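You operate a simulated robot arm through the tools that you are given. There is no shell and no other tool.

You run a simulated robot arm. Do the job below in one go: nothing can be reset, and whatever is moved stays where it is left.

JOB
Dab the grey pad on the tin, wipe the grease mark off the bench and put the pad back.
Fine: shut the drawer. What is to be rubbed or washed off counts as gone when no trace of it is left.

Only the result counts: the job must be done as asked and must still hold three seconds after the hand-in. Knocking over, shifting, dropping, spilling or breaking anything else fails it.

ROBOT AND FRAMES
A 7-joint arm with a three-finger gripper, fixed in place. Base frame: the origin is at the foot of the arm, x ahead of it, y to its left, z up; the work surface is at about z = 750. Units: mm, rad, N and s.
Its first joint turns from -2.897 to 2.897 rad. Payload 2.69 kg.
The tool frame sits at the grasp point between the pads (the TCP): z along the fingers, y along the line on which they close. The tips reach 30 mm beyond it. Largest opening 128 mm; the body of the gripper starts 117 mm behind the TCP.
Orientation is told as [roll, pitch, yaw] about the base's x, y, z axes, in that order, counted from this pose: with the fingers straight down and closing along the base's y, the tool's x points along the base's -x, its y along +y and its z along -z.

CONTROLS
- The arm moves only by the tool arm_command. Its argument "series" is one flat list of numbers, 7 for each row, row after row: the turn, a rotation vector about the base's x, y, z in units of 6 degrees (1.0 is 6 degrees), then the shift along the base's x, y, z in units of 20 mm (1.0 is 20 mm), then the opening in per cent of the stroke, from 0 (shut) to 100 (fully open). In form: [ax, ay, az, x, y, z, fingers, ax, ay, az, x, y, z, fingers, ...]. A call has 1 to 20 rows; each row shifts and turns the commanded pose from where the row before left it. A call with a number of a shift or a turn outside -1 to 1 is refused whole. A row lasts 0.2 s, in which the tool goes at most 50 mm and 0.15 rad; a call with a longer step from one row to the next is refused whole, and so is a gripper value outside its range. Where a pose cannot be reached the arm comes as near as it can. A force on the tool above 40 N (or 10 N above the force at the start of the call, whichever is more), or a blocked arm, ends the call early, and 0.2 s more pass. Each finger halts on what it meets, pressing with about 43 N; the grip force reading is that of the motor and also rises with nothing between the fingers. The clock runs only during rows and for 0.2 s after the last one: add rows that do not move to give the fingers time. The reply holds the time, the measured pose of the TCP, the force on the tool along the base axes, the opening and the grip force, in the units named above and with some noise, with the torque about the TCP (base axes, N m) and any sound that the robot's microphone picked up.
- Cameras (640 x 400 px; columns grow to the right, rows downward): "scene" is fixed at [49.4, -652.9, 1176]; the picture's right is [0.35, -0.94, 0.00], its down [-0.45, -0.17, -0.87] and it looks along [0.82, 0.31, -0.49] (base axes); focal length 260 px, centre (320, 200). "wrist" rides on the gripper at [58, 54, -131] in the tool frame; the picture's right is [-0.68, 0.74, 0.00], its down [-0.62, -0.57, -0.55] and it looks along [-0.40, -0.37, 0.84] (tool axes); focal length 234 px, centre (320, 200). There is no depth. A picture from a camera that has moved, and an enlarged one, comes with that camera's place and axes in the base frame and with its lens.
- capture(camera): a new picture of that camera. The clock stands still meanwhile.
- move_column(by): slides the trunk up (or, below 0, down) by that many mm; the arm rides with it, the base frame stays. It gives what a move gives, with no picture.
- close_up(camera, box): a new picture of the part [left, top, right, bottom] of that camera's present view, enlarged. The clock stands still meanwhile.
- hand_in(): hands the job in; it is judged then, once.

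Places have to be worked out from the pictures, the camera data and where the tool is seen. Open the gripper and draw the arm clear of the work before you hand the job in, unless the task says otherwise.

The tools are called after "Emit:" as a command line: name --argument value ..., lists and objects as JSON in quotes. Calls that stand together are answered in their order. arm_command: Moves the arm, as the interface text tells. Its arguments: {"type":"object","properties":{"series":{"type":"array"}},"required":["series"]} The other tools are called the same way: move_column (by) slides the trunk up or down; capture (camera) takes a picture; close_up (camera, box) takes an enlarged picture of a part of a camera's view; hand_in () hands the job in.

At the start:

```text
time_s: 0.0
position: [697.4, -17.0, 1024.7]
tcp_rot: [0.0, -0.001, 0.001]
contact_force: [0.6, -0.1, -0.6]
torque: [0.03, 0.0, -0.01]
width: 128.0
grip_force: 0.0
trunk travel left (down, up): [-150.0, 200.0]
```

scene: 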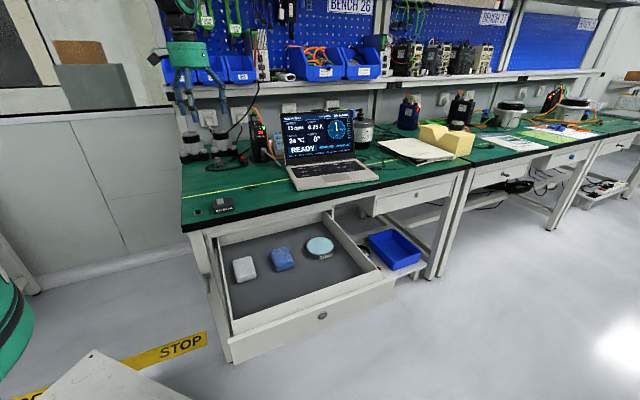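
wrist: 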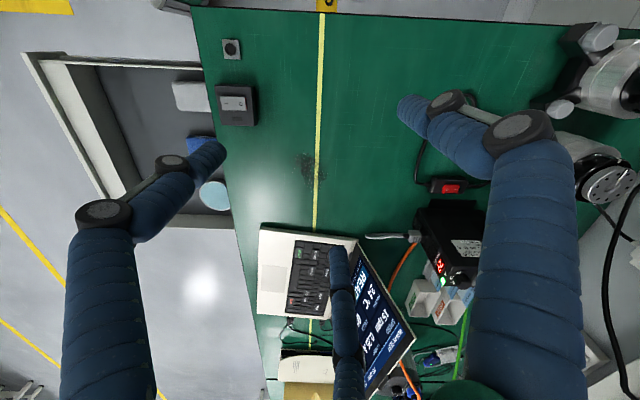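

The scene shows an open drawer holding a grey pad, a blue pad and a round tin, with a dark smudge on the bench. I'll take close-ups to place these before moving.

Emit:
close_up --camera "scene" --box '[180, 180, 440, 370]'

Emit:
close_up --camera "wrist" --box '[20, 20, 360, 240]'

Emit:
close_up --camera "scene" --box '[170, 120, 390, 230]'

```text
2.11 times, centred on (310, 275) of scene
camera zoom: at [49.4, -652.9, 1176.0], right [0.35, -0.94, 0.0], down [-0.45, -0.17, -0.87], along [0.82, 0.31, -0.49], focal length 547 px, centre (341, 42)
```

zoom: 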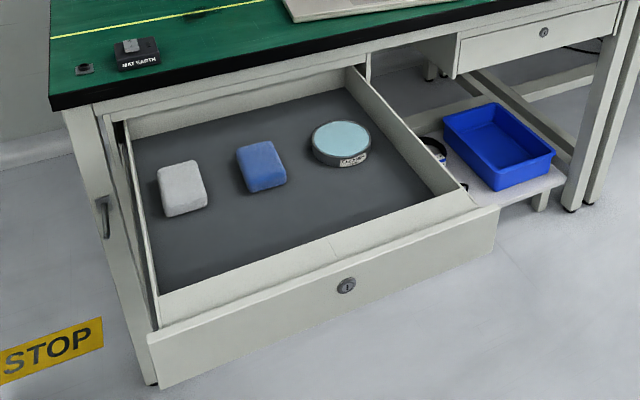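

```text
1.82 times, centred on (190, 130) of wrist
camera zoom: at [639.7, 38.7, 1156.1], right [0.68, 0.74, 0.0], down [0.62, -0.57, 0.55], along [0.4, -0.37, -0.84], focal length 426 px, centre (556, 327)
```

zoom: 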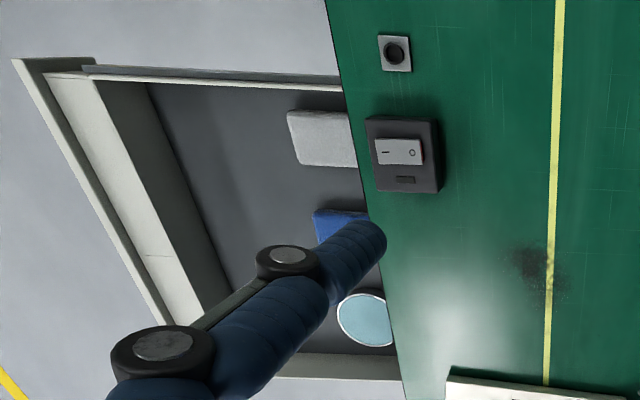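

```text
2.91 times, centred on (280, 175) of scene
camera zoom: at [49.4, -652.9, 1176.0], right [0.35, -0.94, 0.0], down [-0.45, -0.17, -0.87], along [0.82, 0.31, -0.49], focal length 756 px, centre (436, 273)
```

zoom: 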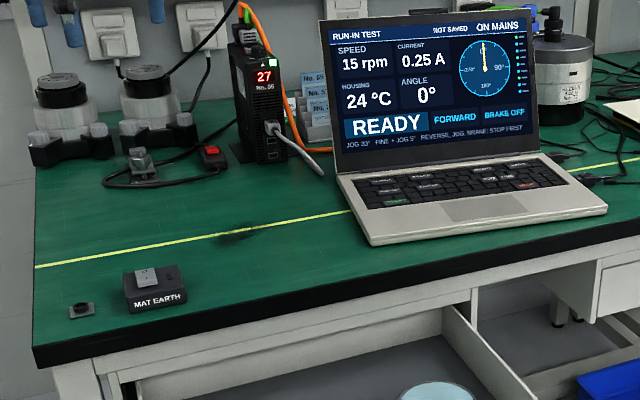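

The bench runs at about 45° to the base axes and the mark is near (758, -108). I need finer views of the drawer contents to find their heights.

Emit:
close_up --camera "scene" --box '[220, 225, 350, 300]'

Emit:
close_up --camera "wrist" --box '[140, 40, 280, 130]'

Emit:
close_up --camera "wrist" --box '[150, 130, 360, 260]'

Emit:
close_up --camera "scene" --box '[190, 190, 290, 250]'

Emit:
close_up --camera "scene" --box '[0, 0, 300, 200]'

```text
4.92 times, centred on (285, 262) of scene
camera zoom: at [49.4, -652.9, 1176.0], right [0.35, -0.94, 0.0], down [-0.45, -0.17, -0.87], along [0.82, 0.31, -0.49], focal length 1280 px, centre (492, -108)
```

zoom: 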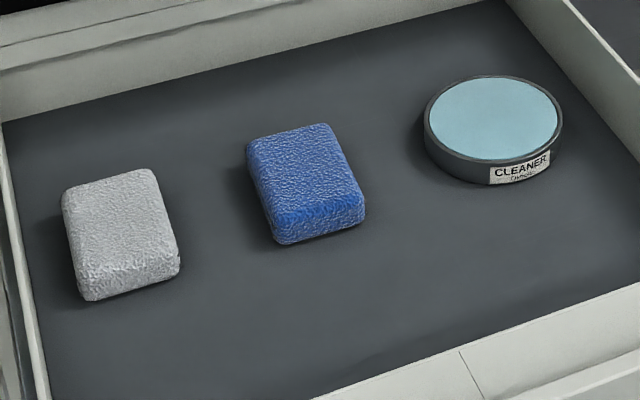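

```text
4.44 times, centred on (210, 85) of wrist
camera zoom: at [639.7, 38.7, 1156.1], right [0.68, 0.74, 0.0], down [0.62, -0.57, 0.55], along [0.4, -0.37, -0.84], focal length 1041 px, centre (809, 711)
```

zoom: 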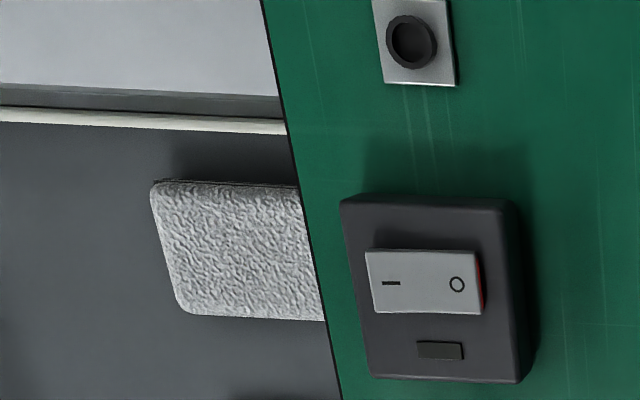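

```text
3.05 times, centred on (255, 195) of wrist
camera zoom: at [639.7, 38.7, 1156.1], right [0.68, 0.74, 0.0], down [0.62, -0.57, 0.55], along [0.4, -0.37, -0.84], focal length 714 px, centre (518, 215)
```

zoom: 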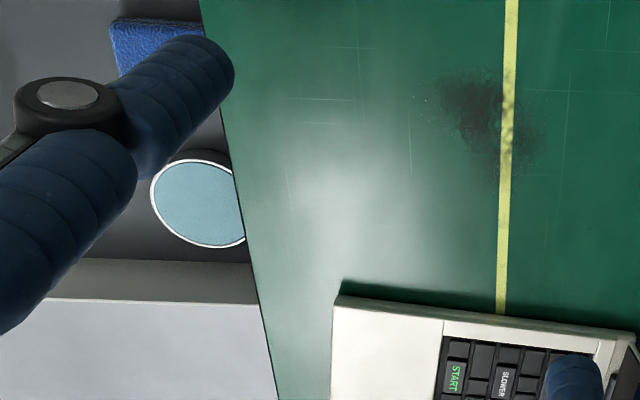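

```text
6.40 times, centred on (240, 220) of scene
camera zoom: at [49.4, -652.9, 1176.0], right [0.35, -0.94, 0.0], down [-0.45, -0.17, -0.87], along [0.82, 0.31, -0.49], focal length 1664 px, centre (832, 72)
```

zoom: 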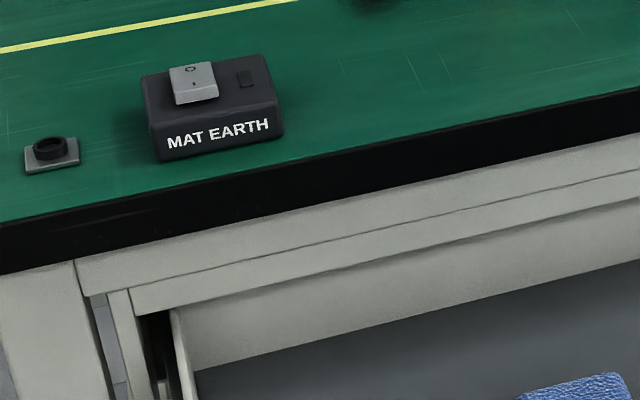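

```text
2.00 times, centred on (150, 100) of scene
camera zoom: at [49.4, -652.9, 1176.0], right [0.35, -0.94, 0.0], down [-0.45, -0.17, -0.87], along [0.82, 0.31, -0.49], focal length 520 px, centre (660, 400)
```

zoom: 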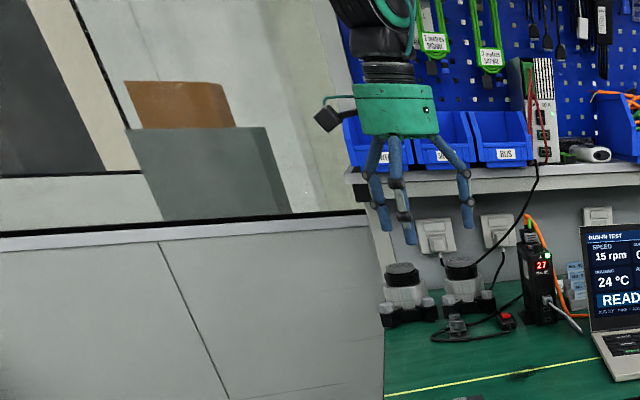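

The pads and the tin tops sit at about z≈615, roughly 130 mm below the bench top, and the drawer front is about 340 mm out. I'll swing the hand over the drawer, yawed about 45° to line up with the bench, so the wrist camera can look in.

Emit:
arm_command --series '[0, 0, 0.469, -0.699, -0.941, -0.39, 100, 0, 0, 0.469, -0.699, -0.941, -0.39, 100, 0, 0, 0.469, -0.699, -0.941, -0.39, 100, 0, 0, 0.469, -0.699, -0.941, -0.39, 100, 0, 0, 0.469, -0.699, -0.941, -0.39, 100, 0, 0, 0.469, -0.699, -0.941, -0.39, 100, 0, 0, 0.469, -0.699, -0.941, -0.39, 100, 0, 0, 0.469, -0.699, -0.941, -0.39, 100, 0, 0, 0.469, -0.699, -0.941, -0.39, 100, 0, 0, 0.469, -0.699, -0.941, -0.39, 100, 0, 0, 0.469, -0.699, -0.941, -0.39, 100, 0, 0, 0.469, -0.699, -0.941, -0.39, 100, 0, 0, 0.469, -0.699, -0.941, -0.39, 100, 0, 0, 0.469, -0.699, -0.941, -0.39, 100, 0, 0, 0.469, -0.699, -0.941, -0.39, 100, 0, 0, 0.469, -0.699, -0.941, -0.39, 100, 0, 0, 0, 0, 0, 0, 100]'

```text
time_s: 3.6
position: [473.0, -316.9, 900.4]
tcp_rot: [0.0, 0.001, 0.785]
contact_force: [-0.5, -0.5, 0.2]
torque: [0.03, 0.0, 0.02]
width: 128.2
grip_force: 0.1
trunk travel left (down, up): [-150.0, 200.0]
```

The move went as planned and the yaw is 0.785. I'll look from both cameras.

Emit:
capture --camera "wrist"

Emit:
capture --camera "scene"

```text
taken
camera wrist: at [394.3, -319.0, 1030.9], right [-0.04, 1.0, 0.0], down [0.84, 0.04, 0.55], along [0.55, 0.02, -0.84], focal length 234 px, centre (320, 200)
```

wrist: 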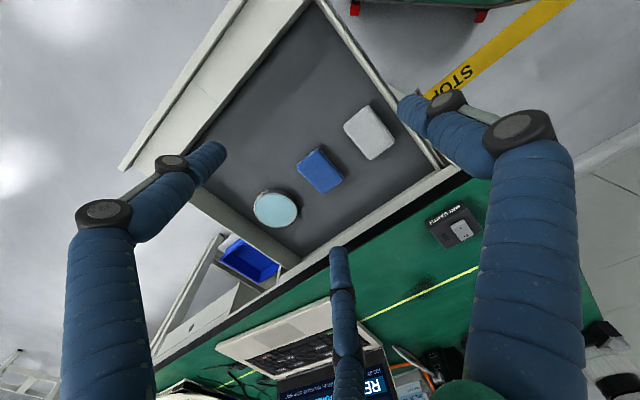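

```text
taken
```

scene: 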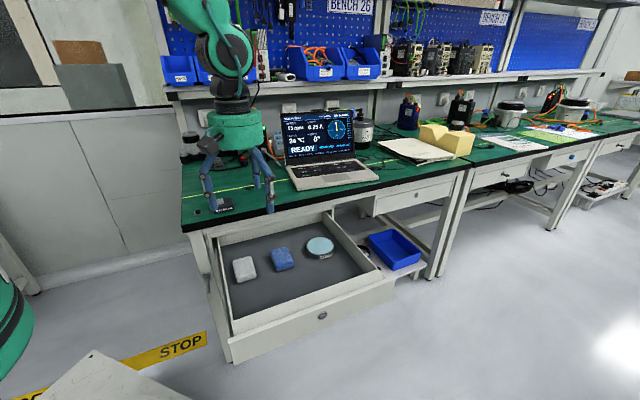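

From here the whole drawer is visible. I'll enlarge it for accurate measurements.

Emit:
close_up --camera "wrist" --box '[240, 90, 410, 240]'

Emit:
close_up --camera "wrist" --box '[110, 0, 470, 240]'

Emit:
close_up --camera "scene" --box '[180, 110, 300, 220]'

```text
2.67 times, centred on (325, 165) of wrist
camera zoom: at [394.3, -319.0, 1030.9], right [-0.04, 1.0, 0.0], down [0.84, 0.04, 0.55], along [0.55, 0.02, -0.84], focal length 624 px, centre (307, 293)
```

zoom: 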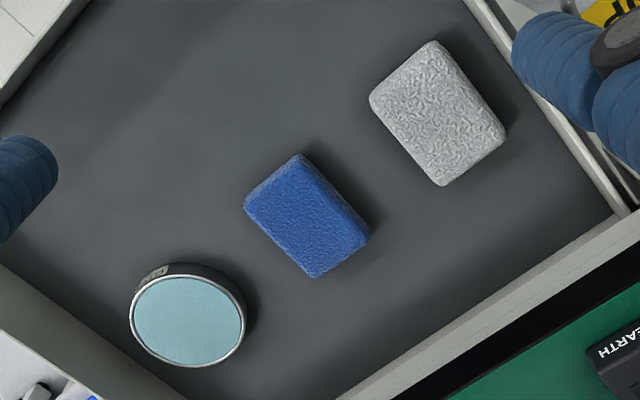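

```text
1.67 times, centred on (290, 120) of wrist
camera zoom: at [394.3, -319.0, 1030.9], right [-0.04, 1.0, 0.0], down [0.84, 0.04, 0.55], along [0.55, 0.02, -0.84], focal length 390 px, centre (370, 333)
```

zoom: 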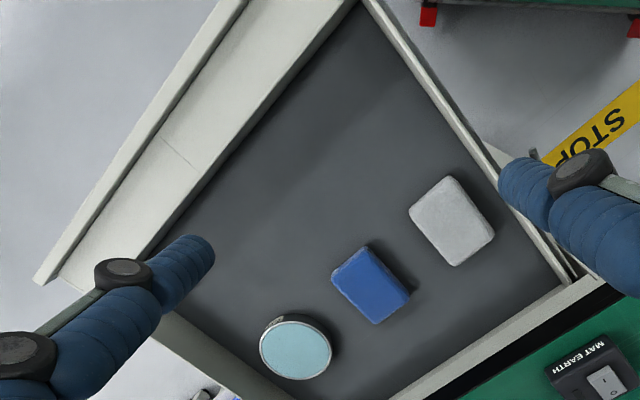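

```text
3.64 times, centred on (240, 165) of scene
camera zoom: at [49.4, -652.9, 1176.0], right [0.35, -0.94, 0.0], down [-0.45, -0.17, -0.87], along [0.82, 0.31, -0.49], focal length 946 px, centre (611, 327)
```

zoom: 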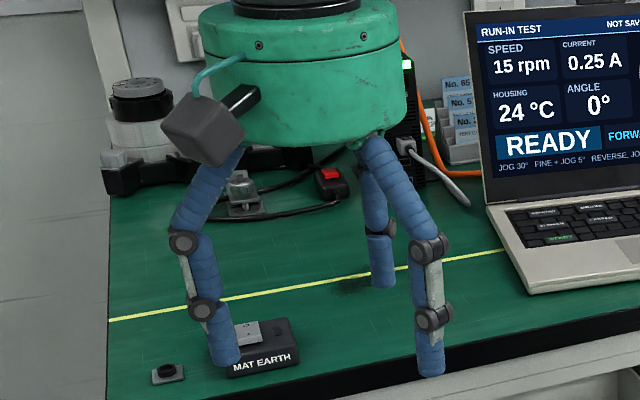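

I place the grey pad's top centre near (520, -226, z≈616), about 55 × 80 mm and in line with the bench, and the tin near (708, -408, z≈603). Next I'll zoom in on the heights, and half-close the hand to see how the fingers travel.

Emit:
close_up --camera "scene" --box '[225, 250, 270, 290]'

Emit:
close_up --camera "scene" --box '[300, 230, 345, 270]'

Emit:
arm_command --series '[0, 0, 0, 0, 0, 0, 60, 0, 0, 0, 0, 0, 0, 60, 0, 0, 0, 0, 0, 0, 60]'

Emit:
capture --camera "wrist"

Emit:
close_up --camera "scene" --box '[180, 110, 300, 220]'

```text
10.00 times, centred on (248, 270) of scene
camera zoom: at [49.4, -652.9, 1176.0], right [0.35, -0.94, 0.0], down [-0.45, -0.17, -0.87], along [0.82, 0.31, -0.49], focal length 2600 px, centre (1045, -500)
```

zoom: 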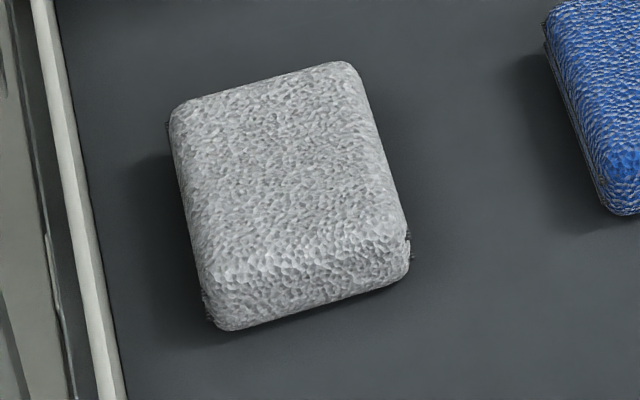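

```text
10.00 times, centred on (322, 250) of scene
camera zoom: at [49.4, -652.9, 1176.0], right [0.35, -0.94, 0.0], down [-0.45, -0.17, -0.87], along [0.82, 0.31, -0.49], focal length 2600 px, centre (295, -300)
```

zoom: 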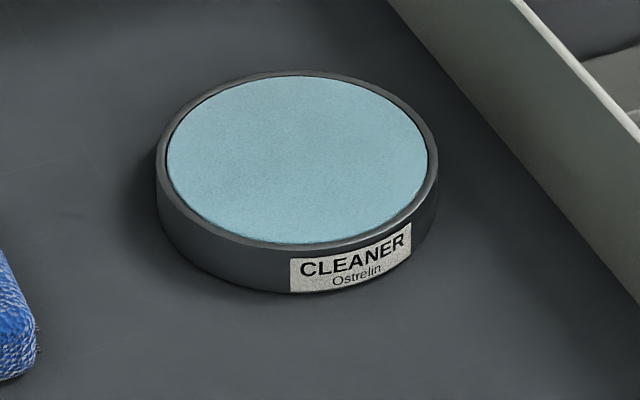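

```text
time_s: 4.4
position: [473.1, -315.2, 900.1]
tcp_rot: [-0.001, -0.001, 0.786]
contact_force: [0.1, 0.5, -0.2]
torque: [-0.02, 0.02, -0.01]
width: 76.8
grip_force: 0.0
trunk travel left (down, up): [-150.0, 200.0]
```

```text
taken
camera wrist: at [394.4, -318.5, 1030.9], right [-0.04, 1.0, 0.0], down [0.84, 0.04, 0.55], along [0.55, 0.02, -0.84], focal length 234 px, centre (320, 200)
```

wrist: 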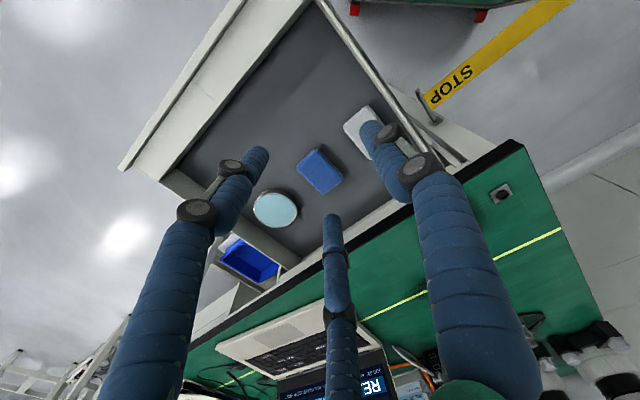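

```text
3.64 times, centred on (240, 165) of scene
camera zoom: at [49.4, -652.9, 1176.0], right [0.35, -0.94, 0.0], down [-0.45, -0.17, -0.87], along [0.82, 0.31, -0.49], focal length 946 px, centre (611, 327)
```

zoom: 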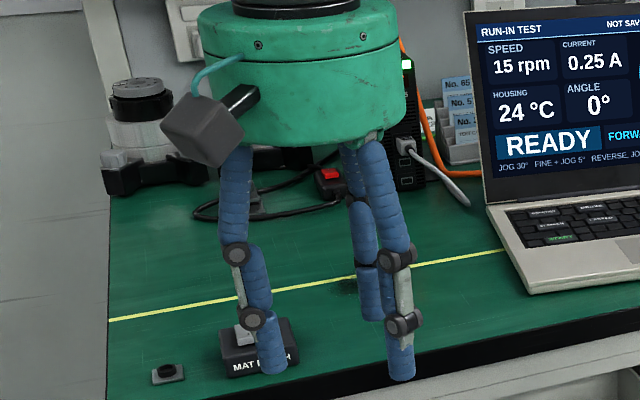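

The picture shows a three-finger skin with its inner faces at radius width/2, and tips at TCP-30 as stated. I'll go above the grey pad with a 72 mm opening, which keeps the outer finger off the drawer's left wall, and stop at z≈720 to check alignment.

Emit:
arm_command --series '[0, 0, 0, 0.235, 0.452, -0.9, 56, 0, 0, 0, 0.235, 0.452, -0.9, 56, 0, 0, 0, 0.235, 0.452, -0.9, 56, 0, 0, 0, 0.235, 0.452, -0.9, 56, 0, 0, 0, 0.235, 0.452, -0.9, 56, 0, 0, 0, 0.235, 0.452, -0.9, 56, 0, 0, 0, 0.235, 0.452, -0.9, 56, 0, 0, 0, 0.235, 0.452, -0.9, 56, 0, 0, 0, 0.235, 0.452, -0.9, 56, 0, 0, 0, 0.235, 0.452, -0.9, 56, 0, 0, 0, 0, 0, 0, 56]'

Emit:
capture --camera "wrist"

Emit:
close_up --camera "scene" --box '[180, 170, 320, 310]'

```text
time_s: 6.8
position: [522.3, -225.5, 720.5]
tcp_rot: [0.0, 0.0, 0.786]
contact_force: [-0.3, 0.2, -0.6]
torque: [0.02, 0.01, -0.02]
width: 71.8
grip_force: 0.0
trunk travel left (down, up): [-150.0, 200.0]
```

```text
taken
camera wrist: at [443.3, -228.4, 852.0], right [-0.04, 1.0, 0.0], down [0.84, 0.04, 0.55], along [0.55, 0.02, -0.84], focal length 234 px, centre (320, 200)
```

wrist: 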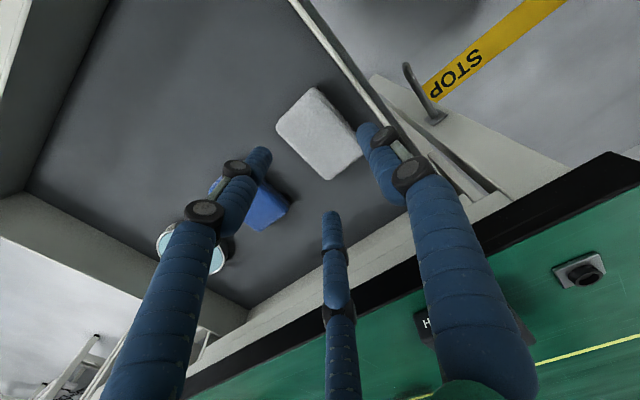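

```text
2.86 times, centred on (250, 240) of scene
camera zoom: at [49.4, -652.9, 1176.0], right [0.35, -0.94, 0.0], down [-0.45, -0.17, -0.87], along [0.82, 0.31, -0.49], focal length 743 px, centre (520, 86)
```

zoom: 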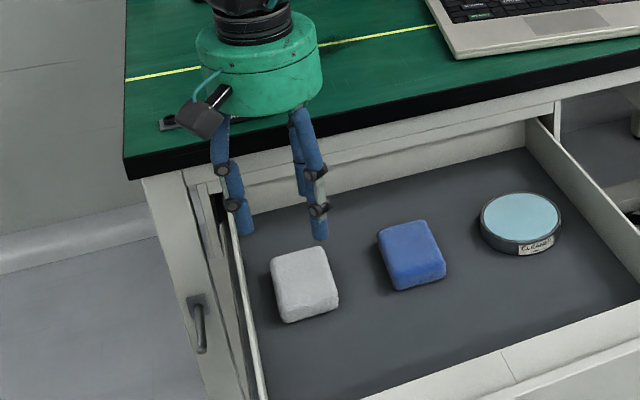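

Now I have a second, lower wrist view of the pad. I'll enlarge it to pin down the pad's top height and centre.

Emit:
close_up --camera "wrist" --box '[250, 70, 410, 200]'

Emit:
close_up --camera "wrist" --box '[140, 130, 300, 290]'

```text
3.08 times, centred on (330, 135) of wrist
camera zoom: at [443.3, -228.4, 852.0], right [-0.04, 1.0, 0.0], down [0.84, 0.04, 0.55], along [0.55, 0.02, -0.84], focal length 720 px, centre (289, 400)
```

zoom: 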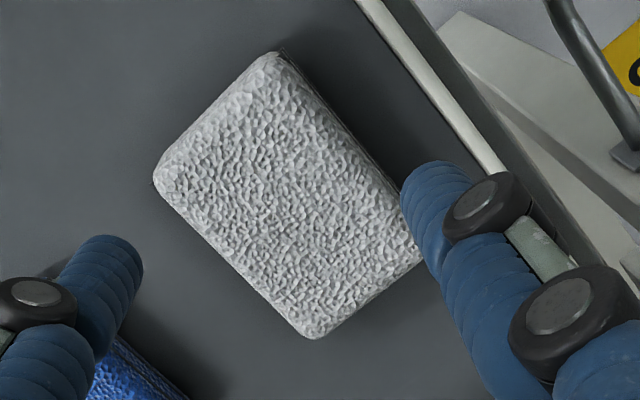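

```text
2.50 times, centred on (220, 210) of wrist
camera zoom: at [443.3, -228.4, 852.0], right [-0.04, 1.0, 0.0], down [0.84, 0.04, 0.55], along [0.55, 0.02, -0.84], focal length 585 px, centre (570, 175)
```

zoom: 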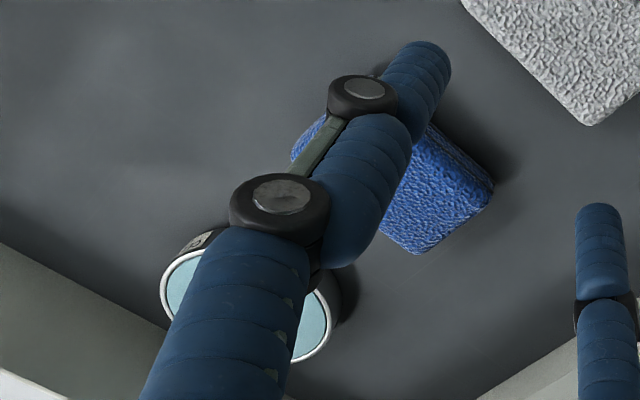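

The views agree on a pad centre near (525, -222.5), top z≈607 and about 57 × 83 mm. I'll nudge onto that centre and come down to z≈655, just above any contact height, then look at the force.

Emit:
arm_command --series '[0, 0, 0, 0.075, 0.07, -0.65, 56, 0, 0, 0, 0.075, 0.07, -0.65, 56, 0, 0, 0, 0, 0, -0.65, 56, 0, 0, 0, 0, 0, -0.65, 56, 0, 0, 0, 0, 0, -0.65, 56, 0, 0, 0, 0, 0, 0, 56]'

Emit:
close_up --camera "scene" --box '[200, 220, 280, 300]'

Emit:
capture --camera "wrist"

```text
time_s: 8.2
position: [525.0, -223.8, 654.3]
tcp_rot: [0.0, 0.0, 0.785]
contact_force: [-0.2, -0.4, -0.2]
torque: [0.0, 0.01, 0.03]
width: 71.8
grip_force: 0.0
trunk travel left (down, up): [-150.0, 200.0]
```

```text
5.00 times, centred on (240, 260) of scene
camera zoom: at [49.4, -652.9, 1176.0], right [0.35, -0.94, 0.0], down [-0.45, -0.17, -0.87], along [0.82, 0.31, -0.49], focal length 1300 px, centre (720, -100)
```

zoom: 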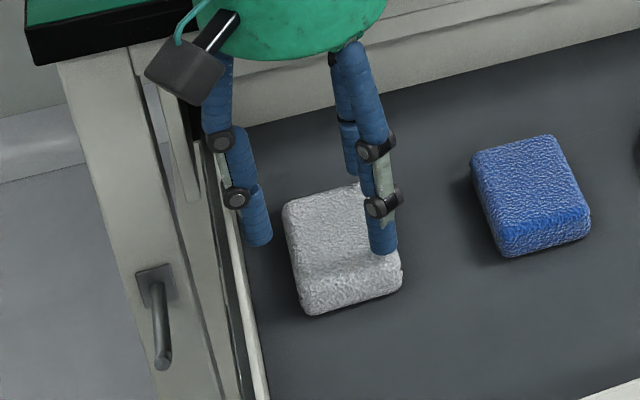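

```text
taken
camera wrist: at [445.4, -225.7, 786.0], right [-0.04, 1.0, 0.0], down [0.84, 0.04, 0.55], along [0.55, 0.02, -0.84], focal length 234 px, centre (320, 200)
```

wrist: 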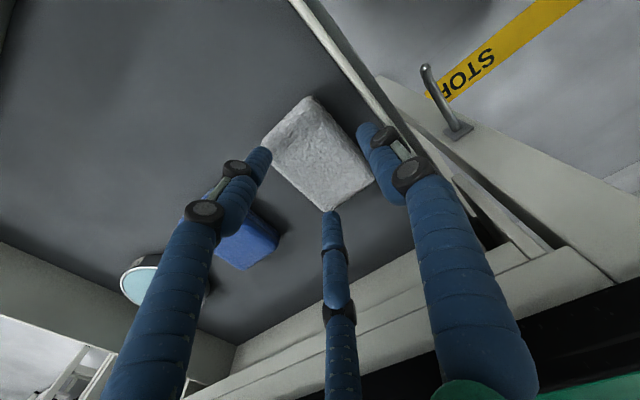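

Force is nil. If the three-finger picture is physically real, two fingers would land on the pad's right corners at this width. So I'll shift 12 mm right, open to about 102 mm (clear of pad, wall and blue pad under either reading), and descend to z≈626.

Emit:
arm_command --series '[0, 0, 0, 0.21, -0.21, 0, 66, 0, 0, 0, 0.21, -0.21, 0, 80, 0, 0, 0, 0, 0, 0, 80, 0, 0, 0, 0, 0, -0.25, 80, 0, 0, 0, 0, 0, -0.25, 80, 0, 0, 0, 0, 0, -0.25, 80, 0, 0, 0, 0, 0, -0.25, 80, 0, 0, 0, 0, 0, -0.2, 80, 0, 0, 0, 0, 0, -0.2, 80, 0, 0, 0, 0, 0, 0, 80]'

Emit:
close_up --camera "scene" --box '[200, 220, 280, 300]'

Emit:
capture --camera "wrist"

```text
time_s: 10.4
position: [531.8, -232.8, 626.4]
tcp_rot: [0.001, 0.001, 0.785]
contact_force: [2.2, -2.0, 3.4]
torque: [0.2, 0.19, -0.01]
width: 104.1
grip_force: 0.1
trunk travel left (down, up): [-150.0, 200.0]
```

```text
5.00 times, centred on (240, 260) of scene
camera zoom: at [49.4, -652.9, 1176.0], right [0.35, -0.94, 0.0], down [-0.45, -0.17, -0.87], along [0.82, 0.31, -0.49], focal length 1300 px, centre (720, -100)
```

zoom: 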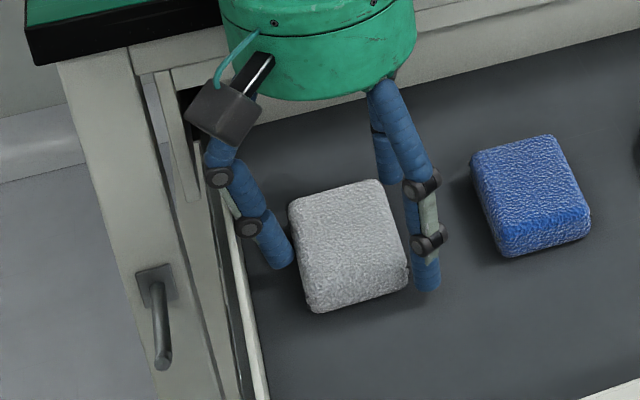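

```text
taken
camera wrist: at [453.5, -235.1, 756.8], right [-0.04, 1.0, 0.0], down [0.84, 0.04, 0.55], along [0.55, 0.02, -0.84], focal length 234 px, centre (320, 200)
```

wrist: 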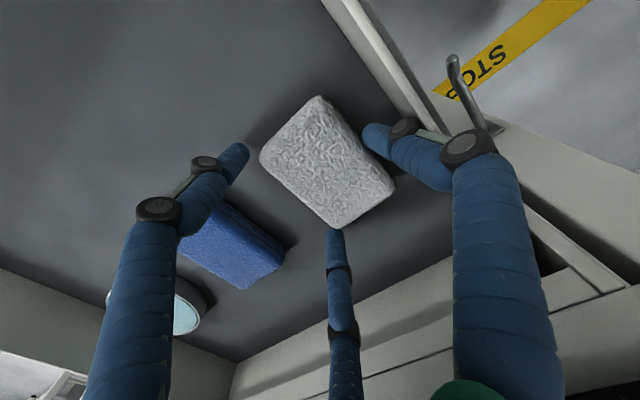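

The readings show about 3 N toward +e1 (to the right along the bench) and 3 N up. The torque puts the contact on the left finger near z≈648, so it is touching the drawer's left wall top, and the pad looks to have moved about 4 mm. I'll zoom in before doing anything.

Emit:
close_up --camera "wrist" --box '[220, 80, 480, 260]'

Emit:
close_up --camera "scene" --box '[215, 235, 265, 285]'

```text
2.22 times, centred on (350, 170) of wrist
camera zoom: at [453.5, -235.1, 756.8], right [-0.04, 1.0, 0.0], down [0.84, 0.04, 0.55], along [0.55, 0.02, -0.84], focal length 520 px, centre (253, 267)
```

zoom: 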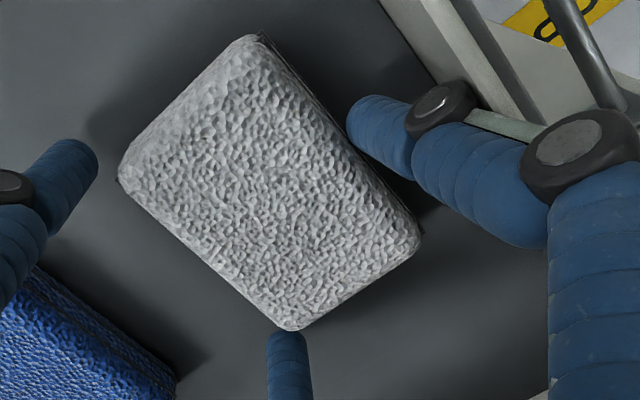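

```text
8.00 times, centred on (240, 260) of scene
camera zoom: at [49.4, -652.9, 1176.0], right [0.35, -0.94, 0.0], down [-0.45, -0.17, -0.87], along [0.82, 0.31, -0.49], focal length 2080 px, centre (960, -280)
```

zoom: 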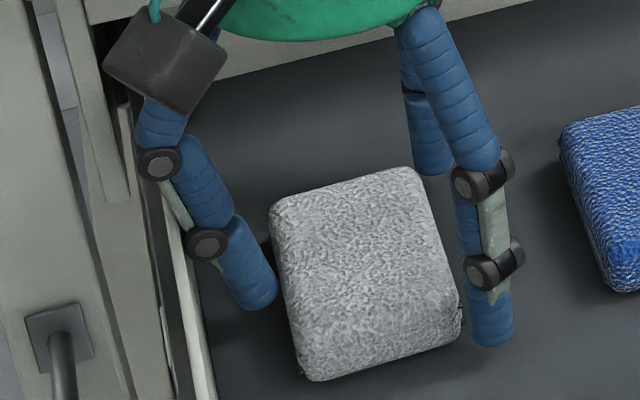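

The left finger's knuckle is leaning on the drawer wall and its tip has nudged the pad about 5 mm to the right; the tips are about 9 mm above the drawer floor. I'll shift the hand 4 mm away from the wall and 5 mm toward the bench to centre on the pad, and close a little.

Emit:
arm_command --series '[0, 0, 0, 0.16, 0.02, 0, 78, 0, 0, 0, 0.16, 0.02, 0, 76, 0, 0, 0, 0, 0, 0, 74, 0, 0, 0, 0, 0, 0, 74]'

Emit:
close_up --camera "wrist" --box '[220, 80, 480, 260]'

Emit:
close_up --camera "scene" --box '[215, 235, 265, 285]'

```text
time_s: 11.4
position: [537.1, -231.8, 626.1]
tcp_rot: [-0.002, 0.001, 0.786]
contact_force: [0.4, 0.1, 0.4]
torque: [-0.01, 0.0, 0.01]
width: 94.9
grip_force: 0.0
trunk travel left (down, up): [-150.0, 200.0]
```

```text
2.22 times, centred on (350, 170) of wrist
camera zoom: at [459.6, -233.8, 757.4], right [-0.04, 1.0, 0.0], down [0.84, 0.04, 0.55], along [0.55, 0.02, -0.84], focal length 520 px, centre (253, 267)
```

zoom: 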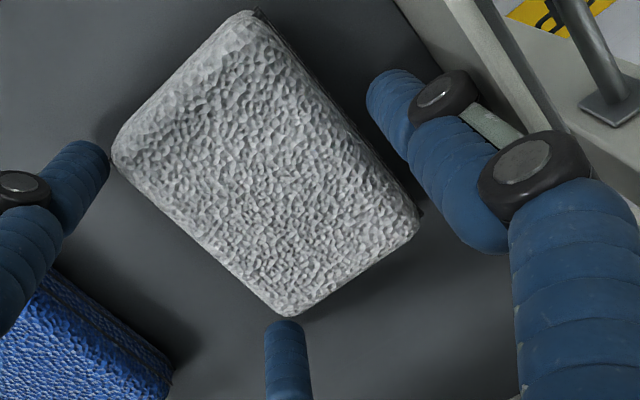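

```text
8.00 times, centred on (240, 260) of scene
camera zoom: at [49.4, -652.9, 1176.0], right [0.35, -0.94, 0.0], down [-0.45, -0.17, -0.87], along [0.82, 0.31, -0.49], focal length 2080 px, centre (960, -280)
```

zoom: 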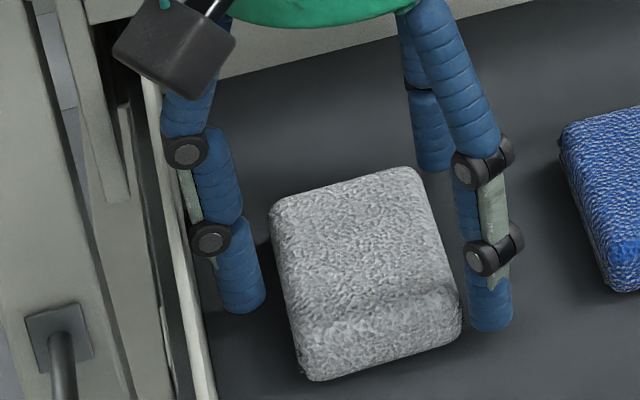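

Contact is cleared and the finger stands straight again. I'll close in small steps and watch whether the width stalls, which will tell how the fingers really meet the pad.

Emit:
arm_command --series '[0, 0, 0, 0, 0, 0, 71, 0, 0, 0, 0, 0, 0, 68, 0, 0, 0, 0, 0, 0, 65, 0, 0, 0, 0, 0, 0, 65]'

Emit:
close_up --camera "wrist" --box '[220, 80, 480, 260]'

Emit:
close_up --camera "scene" --box '[215, 235, 265, 285]'

```text
time_s: 12.4
position: [538.3, -231.3, 626.0]
tcp_rot: [0.002, 0.001, 0.784]
contact_force: [-0.2, 0.5, 0.2]
torque: [0.01, 0.04, 0.09]
width: 84.3
grip_force: 0.5
trunk travel left (down, up): [-150.0, 200.0]
```

```text
2.22 times, centred on (350, 170) of wrist
camera zoom: at [459.7, -233.8, 757.5], right [-0.04, 1.0, 0.0], down [0.84, 0.04, 0.55], along [0.55, 0.02, -0.84], focal length 520 px, centre (253, 267)
```

zoom: 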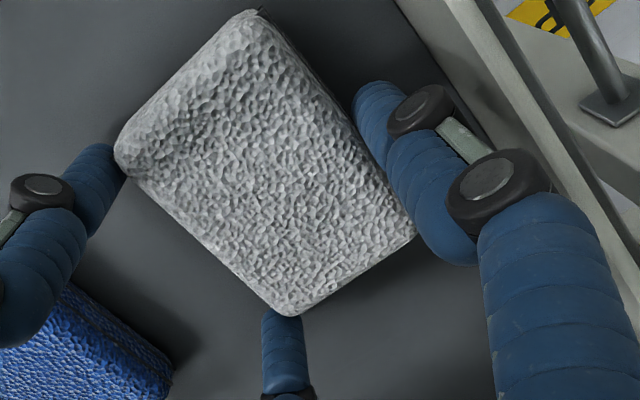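

```text
8.00 times, centred on (240, 260) of scene
camera zoom: at [49.4, -652.9, 1176.0], right [0.35, -0.94, 0.0], down [-0.45, -0.17, -0.87], along [0.82, 0.31, -0.49], focal length 2080 px, centre (960, -280)
```

zoom: 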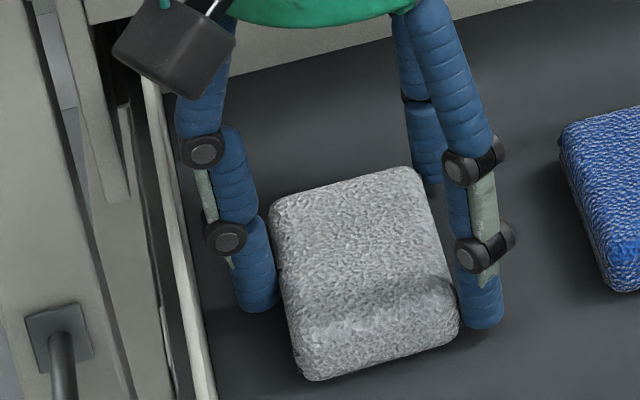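

The width now lags the command (84.3 against 83.2 mm) and a small yaw torque appears, so the fingers are meeting the pad's right corners. It really does grip on three sides. I'll keep closing until all three hold.

Emit:
arm_command --series '[0, 0, 0, 0, 0, 0, 63, 0, 0, 0, 0, 0, 0, 61, 0, 0, 0, 0, 0, 0, 58, 0, 0, 0, 0, 0, 0, 55, 0, 0, 0, 0, 0, 0, 55]'

Emit:
close_up --camera "wrist" --box '[220, 80, 480, 260]'

Emit:
close_up --camera "scene" --box '[215, 235, 265, 285]'

```text
time_s: 13.6
position: [538.6, -231.1, 626.2]
tcp_rot: [0.001, 0.0, 0.784]
contact_force: [-0.5, 0.2, 2.9]
torque: [0.02, 0.08, 0.04]
width: 75.5
grip_force: 42.1
trunk travel left (down, up): [-150.0, 200.0]
```

```text
2.22 times, centred on (350, 170) of wrist
camera zoom: at [459.5, -233.7, 757.5], right [-0.04, 1.0, 0.0], down [0.84, 0.04, 0.55], along [0.55, 0.02, -0.84], focal length 520 px, centre (253, 267)
```

zoom: 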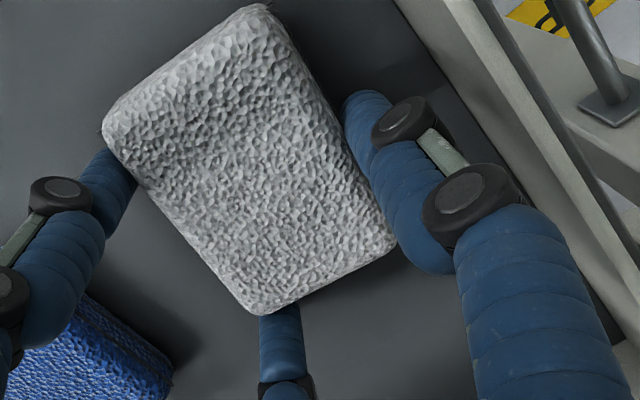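

```text
8.00 times, centred on (240, 260) of scene
camera zoom: at [49.4, -652.9, 1176.0], right [0.35, -0.94, 0.0], down [-0.45, -0.17, -0.87], along [0.82, 0.31, -0.49], focal length 2080 px, centre (960, -280)
```

zoom: 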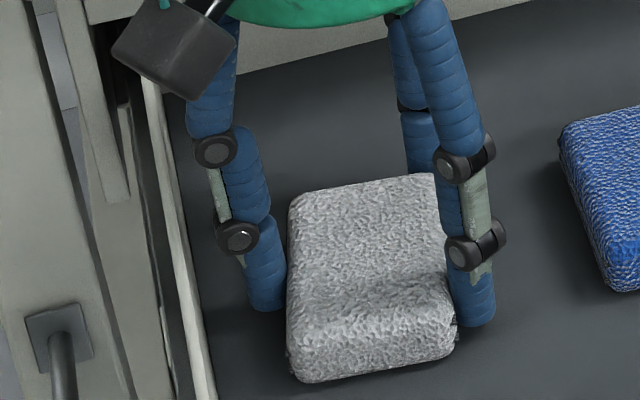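

The hand has settled on the pad at 75.5 mm with 42 N; the pad turned about 9° clockwise as the three fingers seated. I'll lift it slowly and check it comes along.

Emit:
arm_command --series '[0, 0, 0, 0, 0, 0, 50, 0, 0, 0, 0, 0, 0.2, 50, 0, 0, 0, 0, 0, 0.3, 50, 0, 0, 0, 0, 0, 0.5, 50, 0, 0, 0, 0, 0, 0.5, 50, 0, 0, 0, 0, 0, 0.5, 50, 0, 0, 0, 0, 0, 0.5, 50, 0, 0, 0, 0, 0, 0.5, 50, 0, 0, 0, 0, 0, 0.5, 50, 0, 0, 0, 0, 0, 0, 50]'

Emit:
capture --camera "wrist"

Emit:
close_up --camera "scene" --box '[200, 200, 360, 300]'

Emit:
close_up --camera "scene" --box '[210, 210, 270, 260]'

```text
time_s: 15.8
position: [538.8, -231.8, 696.3]
tcp_rot: [0.0, -0.001, 0.785]
contact_force: [0.1, 0.2, -0.1]
torque: [-0.01, 0.02, -0.04]
width: 63.8
grip_force: 0.1
trunk travel left (down, up): [-150.0, 200.0]
```

```text
taken
camera wrist: at [460.8, -234.3, 828.2], right [-0.04, 1.0, 0.0], down [0.84, 0.04, 0.55], along [0.55, 0.02, -0.84], focal length 234 px, centre (320, 200)
```

wrist: 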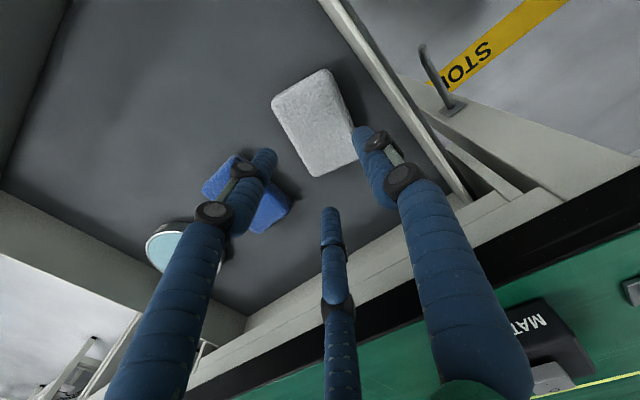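

```text
4.00 times, centred on (280, 250) of scene
camera zoom: at [49.4, -652.9, 1176.0], right [0.35, -0.94, 0.0], down [-0.45, -0.17, -0.87], along [0.82, 0.31, -0.49], focal length 1040 px, centre (480, 0)
```

zoom: 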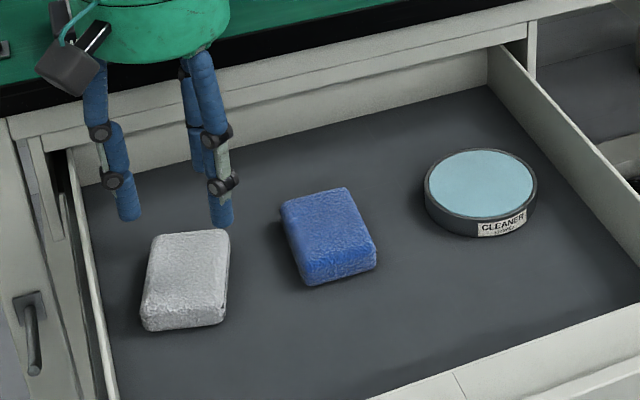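

```text
8.00 times, centred on (240, 235) of scene
camera zoom: at [49.4, -652.9, 1176.0], right [0.35, -0.94, 0.0], down [-0.45, -0.17, -0.87], along [0.82, 0.31, -0.49], focal length 2080 px, centre (960, -80)
```

zoom: 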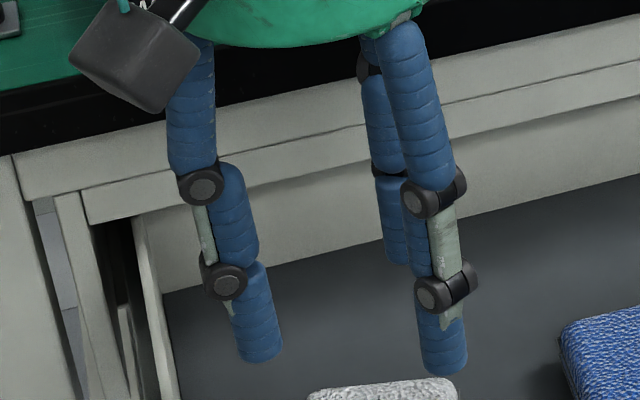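

The pad slipped out of the three-finger corner grip at the start of the lift; it is still on the drawer floor, turned and moved slightly. A better hold is the two side fingers opposing each other across the pad's 57 mm width, with the third finger beyond its front end. I'll rise, open and turn toward that orientation.

Emit:
arm_command --series '[0, 0, 0, -0.2, -0.2, 0.8, 50, 0, 0, 1, -0.2, -0.2, 0.7, 60, 0, 0, 1, -0.2, -0.2, 0.7, 70, 0, 0, 1, -0.2, -0.2, 0.7, 70, 0, 0, 1, -0.2, -0.2, 0.7, 70, 0, 0, 1, -0.2, -0.2, 0.7, 70, 0, 0, 1, -0.2, -0.2, 0.7, 70, 0, 0, 1, -0.2, -0.2, 0.7, 70, 0, 0, 1, -0.2, -0.2, 0.7, 70, 0, 0, 1, -0.2, -0.2, 0.7, 70, 0, 0, 1, -0.2, -0.2, 0.7, 70, 0, 0, 0, 0, 0, 0, 70]'

Emit:
capture --camera "wrist"

Emit:
capture --camera "scene"

```text
time_s: 18.4
position: [492.8, -276.9, 852.0]
tcp_rot: [0.0, 0.001, 1.835]
contact_force: [0.5, 0.4, 0.5]
torque: [-0.02, -0.02, 0.03]
width: 89.6
grip_force: 0.1
trunk travel left (down, up): [-150.0, 200.0]
```

```text
taken
camera wrist: at [457.4, -344.9, 983.7], right [-0.89, 0.46, 0.0], down [0.39, 0.74, 0.55], along [0.25, 0.49, -0.84], focal length 234 px, centre (320, 200)
```

wrist: 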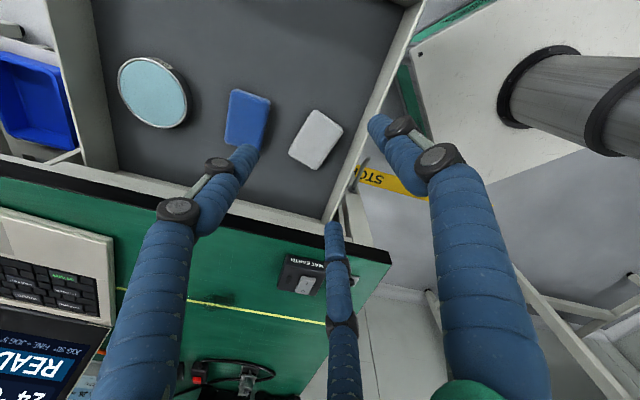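

```text
taken
```

scene: 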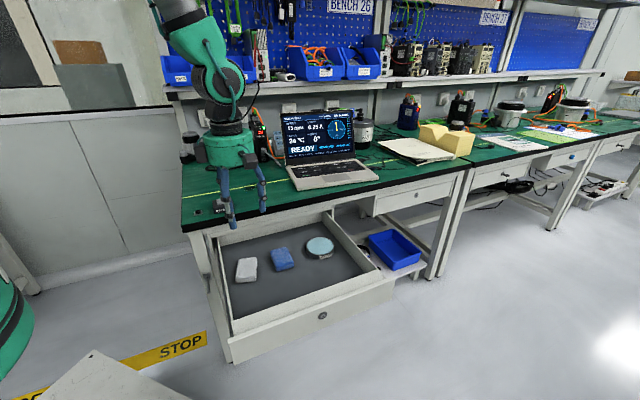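

The hand turned to 105° yaw without trouble. I'll enlarge the pad in both views to get its new pose.

Emit:
close_up --camera "wrist" --box '[230, 90, 390, 200]'

Emit:
close_up --camera "scene" --box '[215, 240, 315, 300]'

```text
3.64 times, centred on (310, 145) of wrist
camera zoom: at [457.4, -344.9, 983.7], right [-0.89, 0.46, 0.0], down [0.39, 0.74, 0.55], along [0.25, 0.49, -0.84], focal length 852 px, centre (356, 400)
```

zoom: 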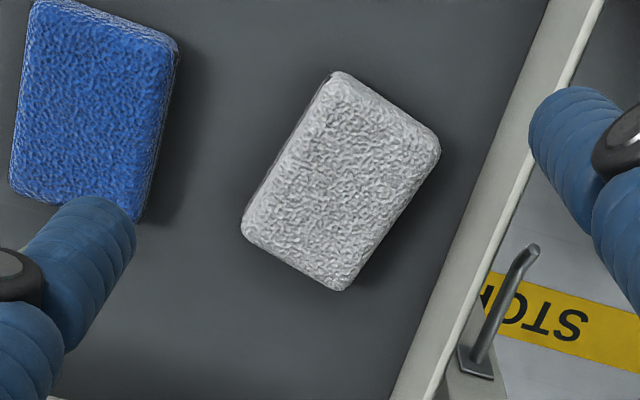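

```text
6.40 times, centred on (265, 270) of scene
camera zoom: at [49.4, -652.9, 1176.0], right [0.35, -0.94, 0.0], down [-0.45, -0.17, -0.87], along [0.82, 0.31, -0.49], focal length 1664 px, centre (672, -248)
```

zoom: 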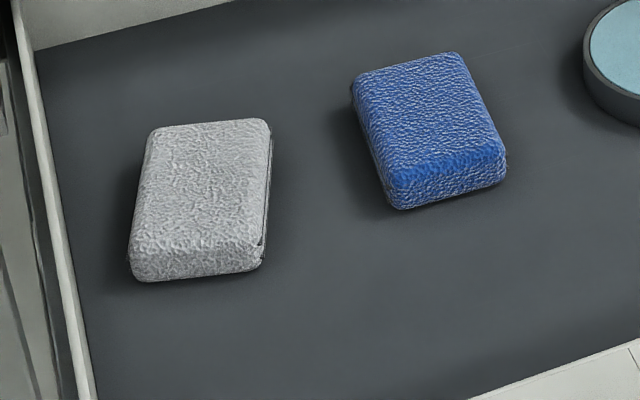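

The pad is now centred near (526, -232) with its long axis at 29°, still 57 × 81 mm. I'll go to yaw 119° with the hand centre about 21 mm toward the pad's front end, so the two side fingers straddle its middle, and pause at z≈660 with an 85 mm opening.

Emit:
arm_command --series '[0, 0, 0.77, 0.0625, 0.145, -0.8, 66, 0, 0, 0.77, 0.0625, 0.145, -0.8, 66, 0, 0, 0.77, 0.0625, 0.145, -0.8, 66, 0, 0, 0, 0.0625, 0.145, -0.8, 66, 0, 0, 0, 0.0625, 0.145, -0.8, 66, 0, 0, 0, 0.0625, 0.145, -0.8, 66, 0, 0, 0, 0.0625, 0.145, -0.8, 66, 0, 0, 0, 0.0625, 0.145, -0.8, 66, 0, 0, 0, 0.0625, 0.145, -0.8, 66, 0, 0, 0, 0.0625, 0.145, -0.8, 66, 0, 0, 0, 0.0625, 0.145, -0.8, 66, 0, 0, 0, 0.0625, 0.145, -0.8, 66, 0, 0, 0, 0, 0, 0, 66]'

Emit:
capture --camera "wrist"

Emit:
close_up --camera "scene" --box '[205, 215, 305, 295]'

```text
time_s: 21.2
position: [509.6, -240.6, 659.1]
tcp_rot: [0.0, 0.001, 2.074]
contact_force: [0.2, 0.0, 0.2]
torque: [0.03, 0.01, 0.01]
width: 84.5
grip_force: 0.1
trunk travel left (down, up): [-150.0, 200.0]
```

```text
taken
camera wrist: at [490.4, -317.0, 791.7], right [-0.97, 0.24, 0.0], down [0.2, 0.81, 0.55], along [0.13, 0.53, -0.84], focal length 234 px, centre (320, 200)
```

wrist: 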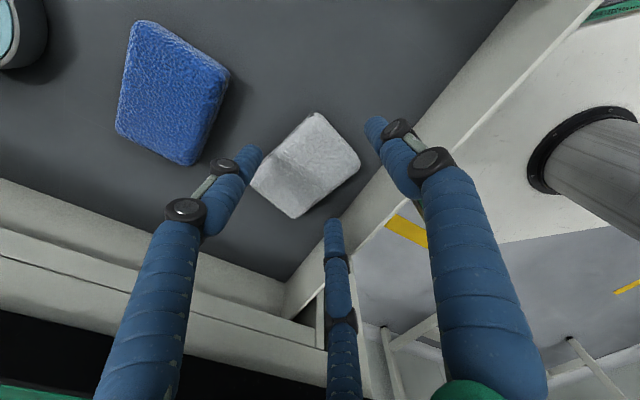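

```text
5.00 times, centred on (255, 255) of scene
camera zoom: at [49.4, -652.9, 1176.0], right [0.35, -0.94, 0.0], down [-0.45, -0.17, -0.87], along [0.82, 0.31, -0.49], focal length 1300 px, centre (645, -75)
```

zoom: 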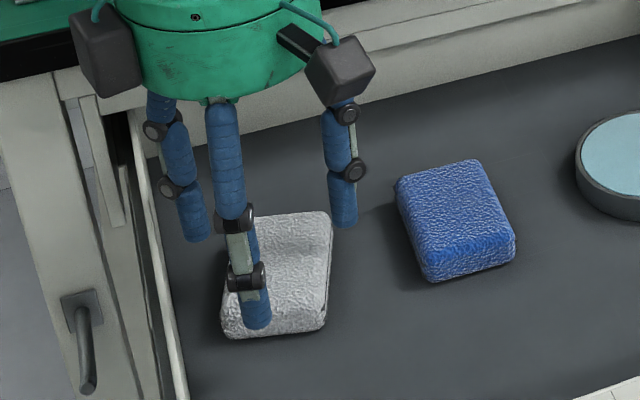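

The layout matches the plan, with one finger each side of the pad and the third beyond its front end. I'll zoom in to check the centring before descending.

Emit:
close_up --camera "wrist" --box '[230, 90, 400, 240]'

```text
2.67 times, centred on (315, 165) of wrist
camera zoom: at [490.4, -317.0, 791.7], right [-0.97, 0.24, 0.0], down [0.2, 0.81, 0.55], along [0.13, 0.53, -0.84], focal length 624 px, centre (333, 293)
```

zoom: 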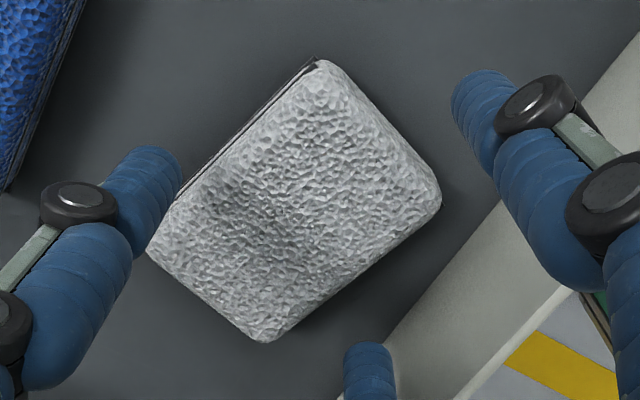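

The pad centre is (526, -231) with its long axis about 30°, which matches the hand. I'll rotate 1.5° more and descend to z≈624 with the fingers straddling it.

Emit:
arm_command --series '[0, 0, 0.25, -0.04, -0.04, -0.25, 66, 0, 0, 0, 0, 0, -0.25, 66, 0, 0, 0, 0, 0, -0.25, 66, 0, 0, 0, 0, 0, -0.25, 66, 0, 0, 0, 0, 0, -0.25, 66, 0, 0, 0, 0, 0, -0.25, 66, 0, 0, 0, 0, 0, -0.25, 66, 0, 0, 0, 0, 0, 0, 66]'

Emit:
close_up --camera "scene" --box '[215, 225, 295, 295]'

Emit:
close_up --camera "wrist" --box '[220, 80, 410, 250]'

```text
time_s: 23.0
position: [507.0, -241.4, 625.2]
tcp_rot: [0.0, 0.001, 2.102]
contact_force: [-0.4, -0.2, -0.5]
torque: [0.0, -0.01, -0.01]
width: 84.4
grip_force: 0.0
trunk travel left (down, up): [-150.0, 200.0]
```

```text
5.71 times, centred on (255, 260) of scene
camera zoom: at [49.4, -652.9, 1176.0], right [0.35, -0.94, 0.0], down [-0.45, -0.17, -0.87], along [0.82, 0.31, -0.49], focal length 1486 px, centre (691, -143)
```

zoom: 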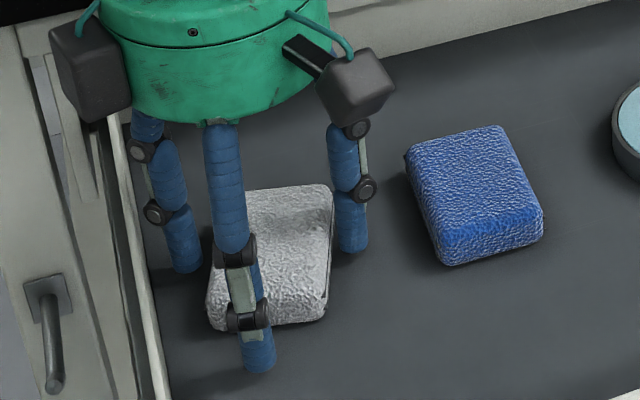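

```text
2.35 times, centred on (315, 165) of wrist
camera zoom: at [491.2, -317.6, 756.8], right [-0.98, 0.21, 0.0], down [0.18, 0.82, 0.55], along [0.12, 0.54, -0.84], focal length 551 px, centre (332, 282)
```

zoom: 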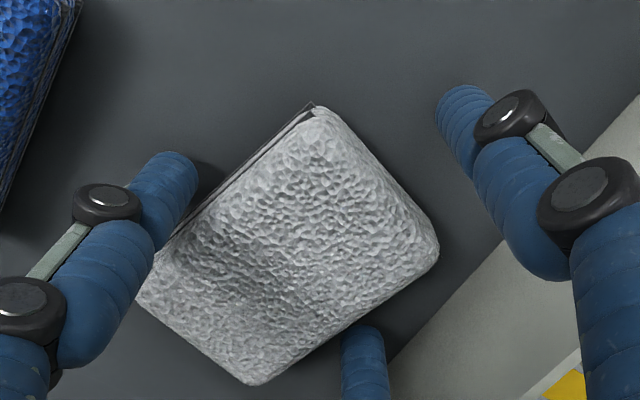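

No contact, and all three fingers are clear. I'll feel for the drawer floor in 2 mm steps to set the grip height precisely.

Emit:
arm_command --series '[0, 0, 0, 0, 0, -0.1, 66, 0, 0, 0, 0, 0, -0.1, 66, 0, 0, 0, 0, 0, 0, 66]'

Emit:
arm_command --series '[0, 0, 0, 0, 0, -0.1, 66, 0, 0, 0, 0, 0, 0, 66]'

```text
time_s: 23.8
position: [507.3, -241.2, 622.7]
tcp_rot: [0.001, 0.001, 2.103]
contact_force: [-0.9, 1.0, -0.5]
torque: [-0.02, -0.02, -0.03]
width: 84.7
grip_force: 0.1
trunk travel left (down, up): [-150.0, 200.0]
```

```text
time_s: 24.4
position: [507.6, -240.6, 619.7]
tcp_rot: [-0.001, 0.001, 2.102]
contact_force: [0.2, -0.5, 0.4]
torque: [0.0, 0.02, 0.01]
width: 84.5
grip_force: 0.0
trunk travel left (down, up): [-150.0, 200.0]
```

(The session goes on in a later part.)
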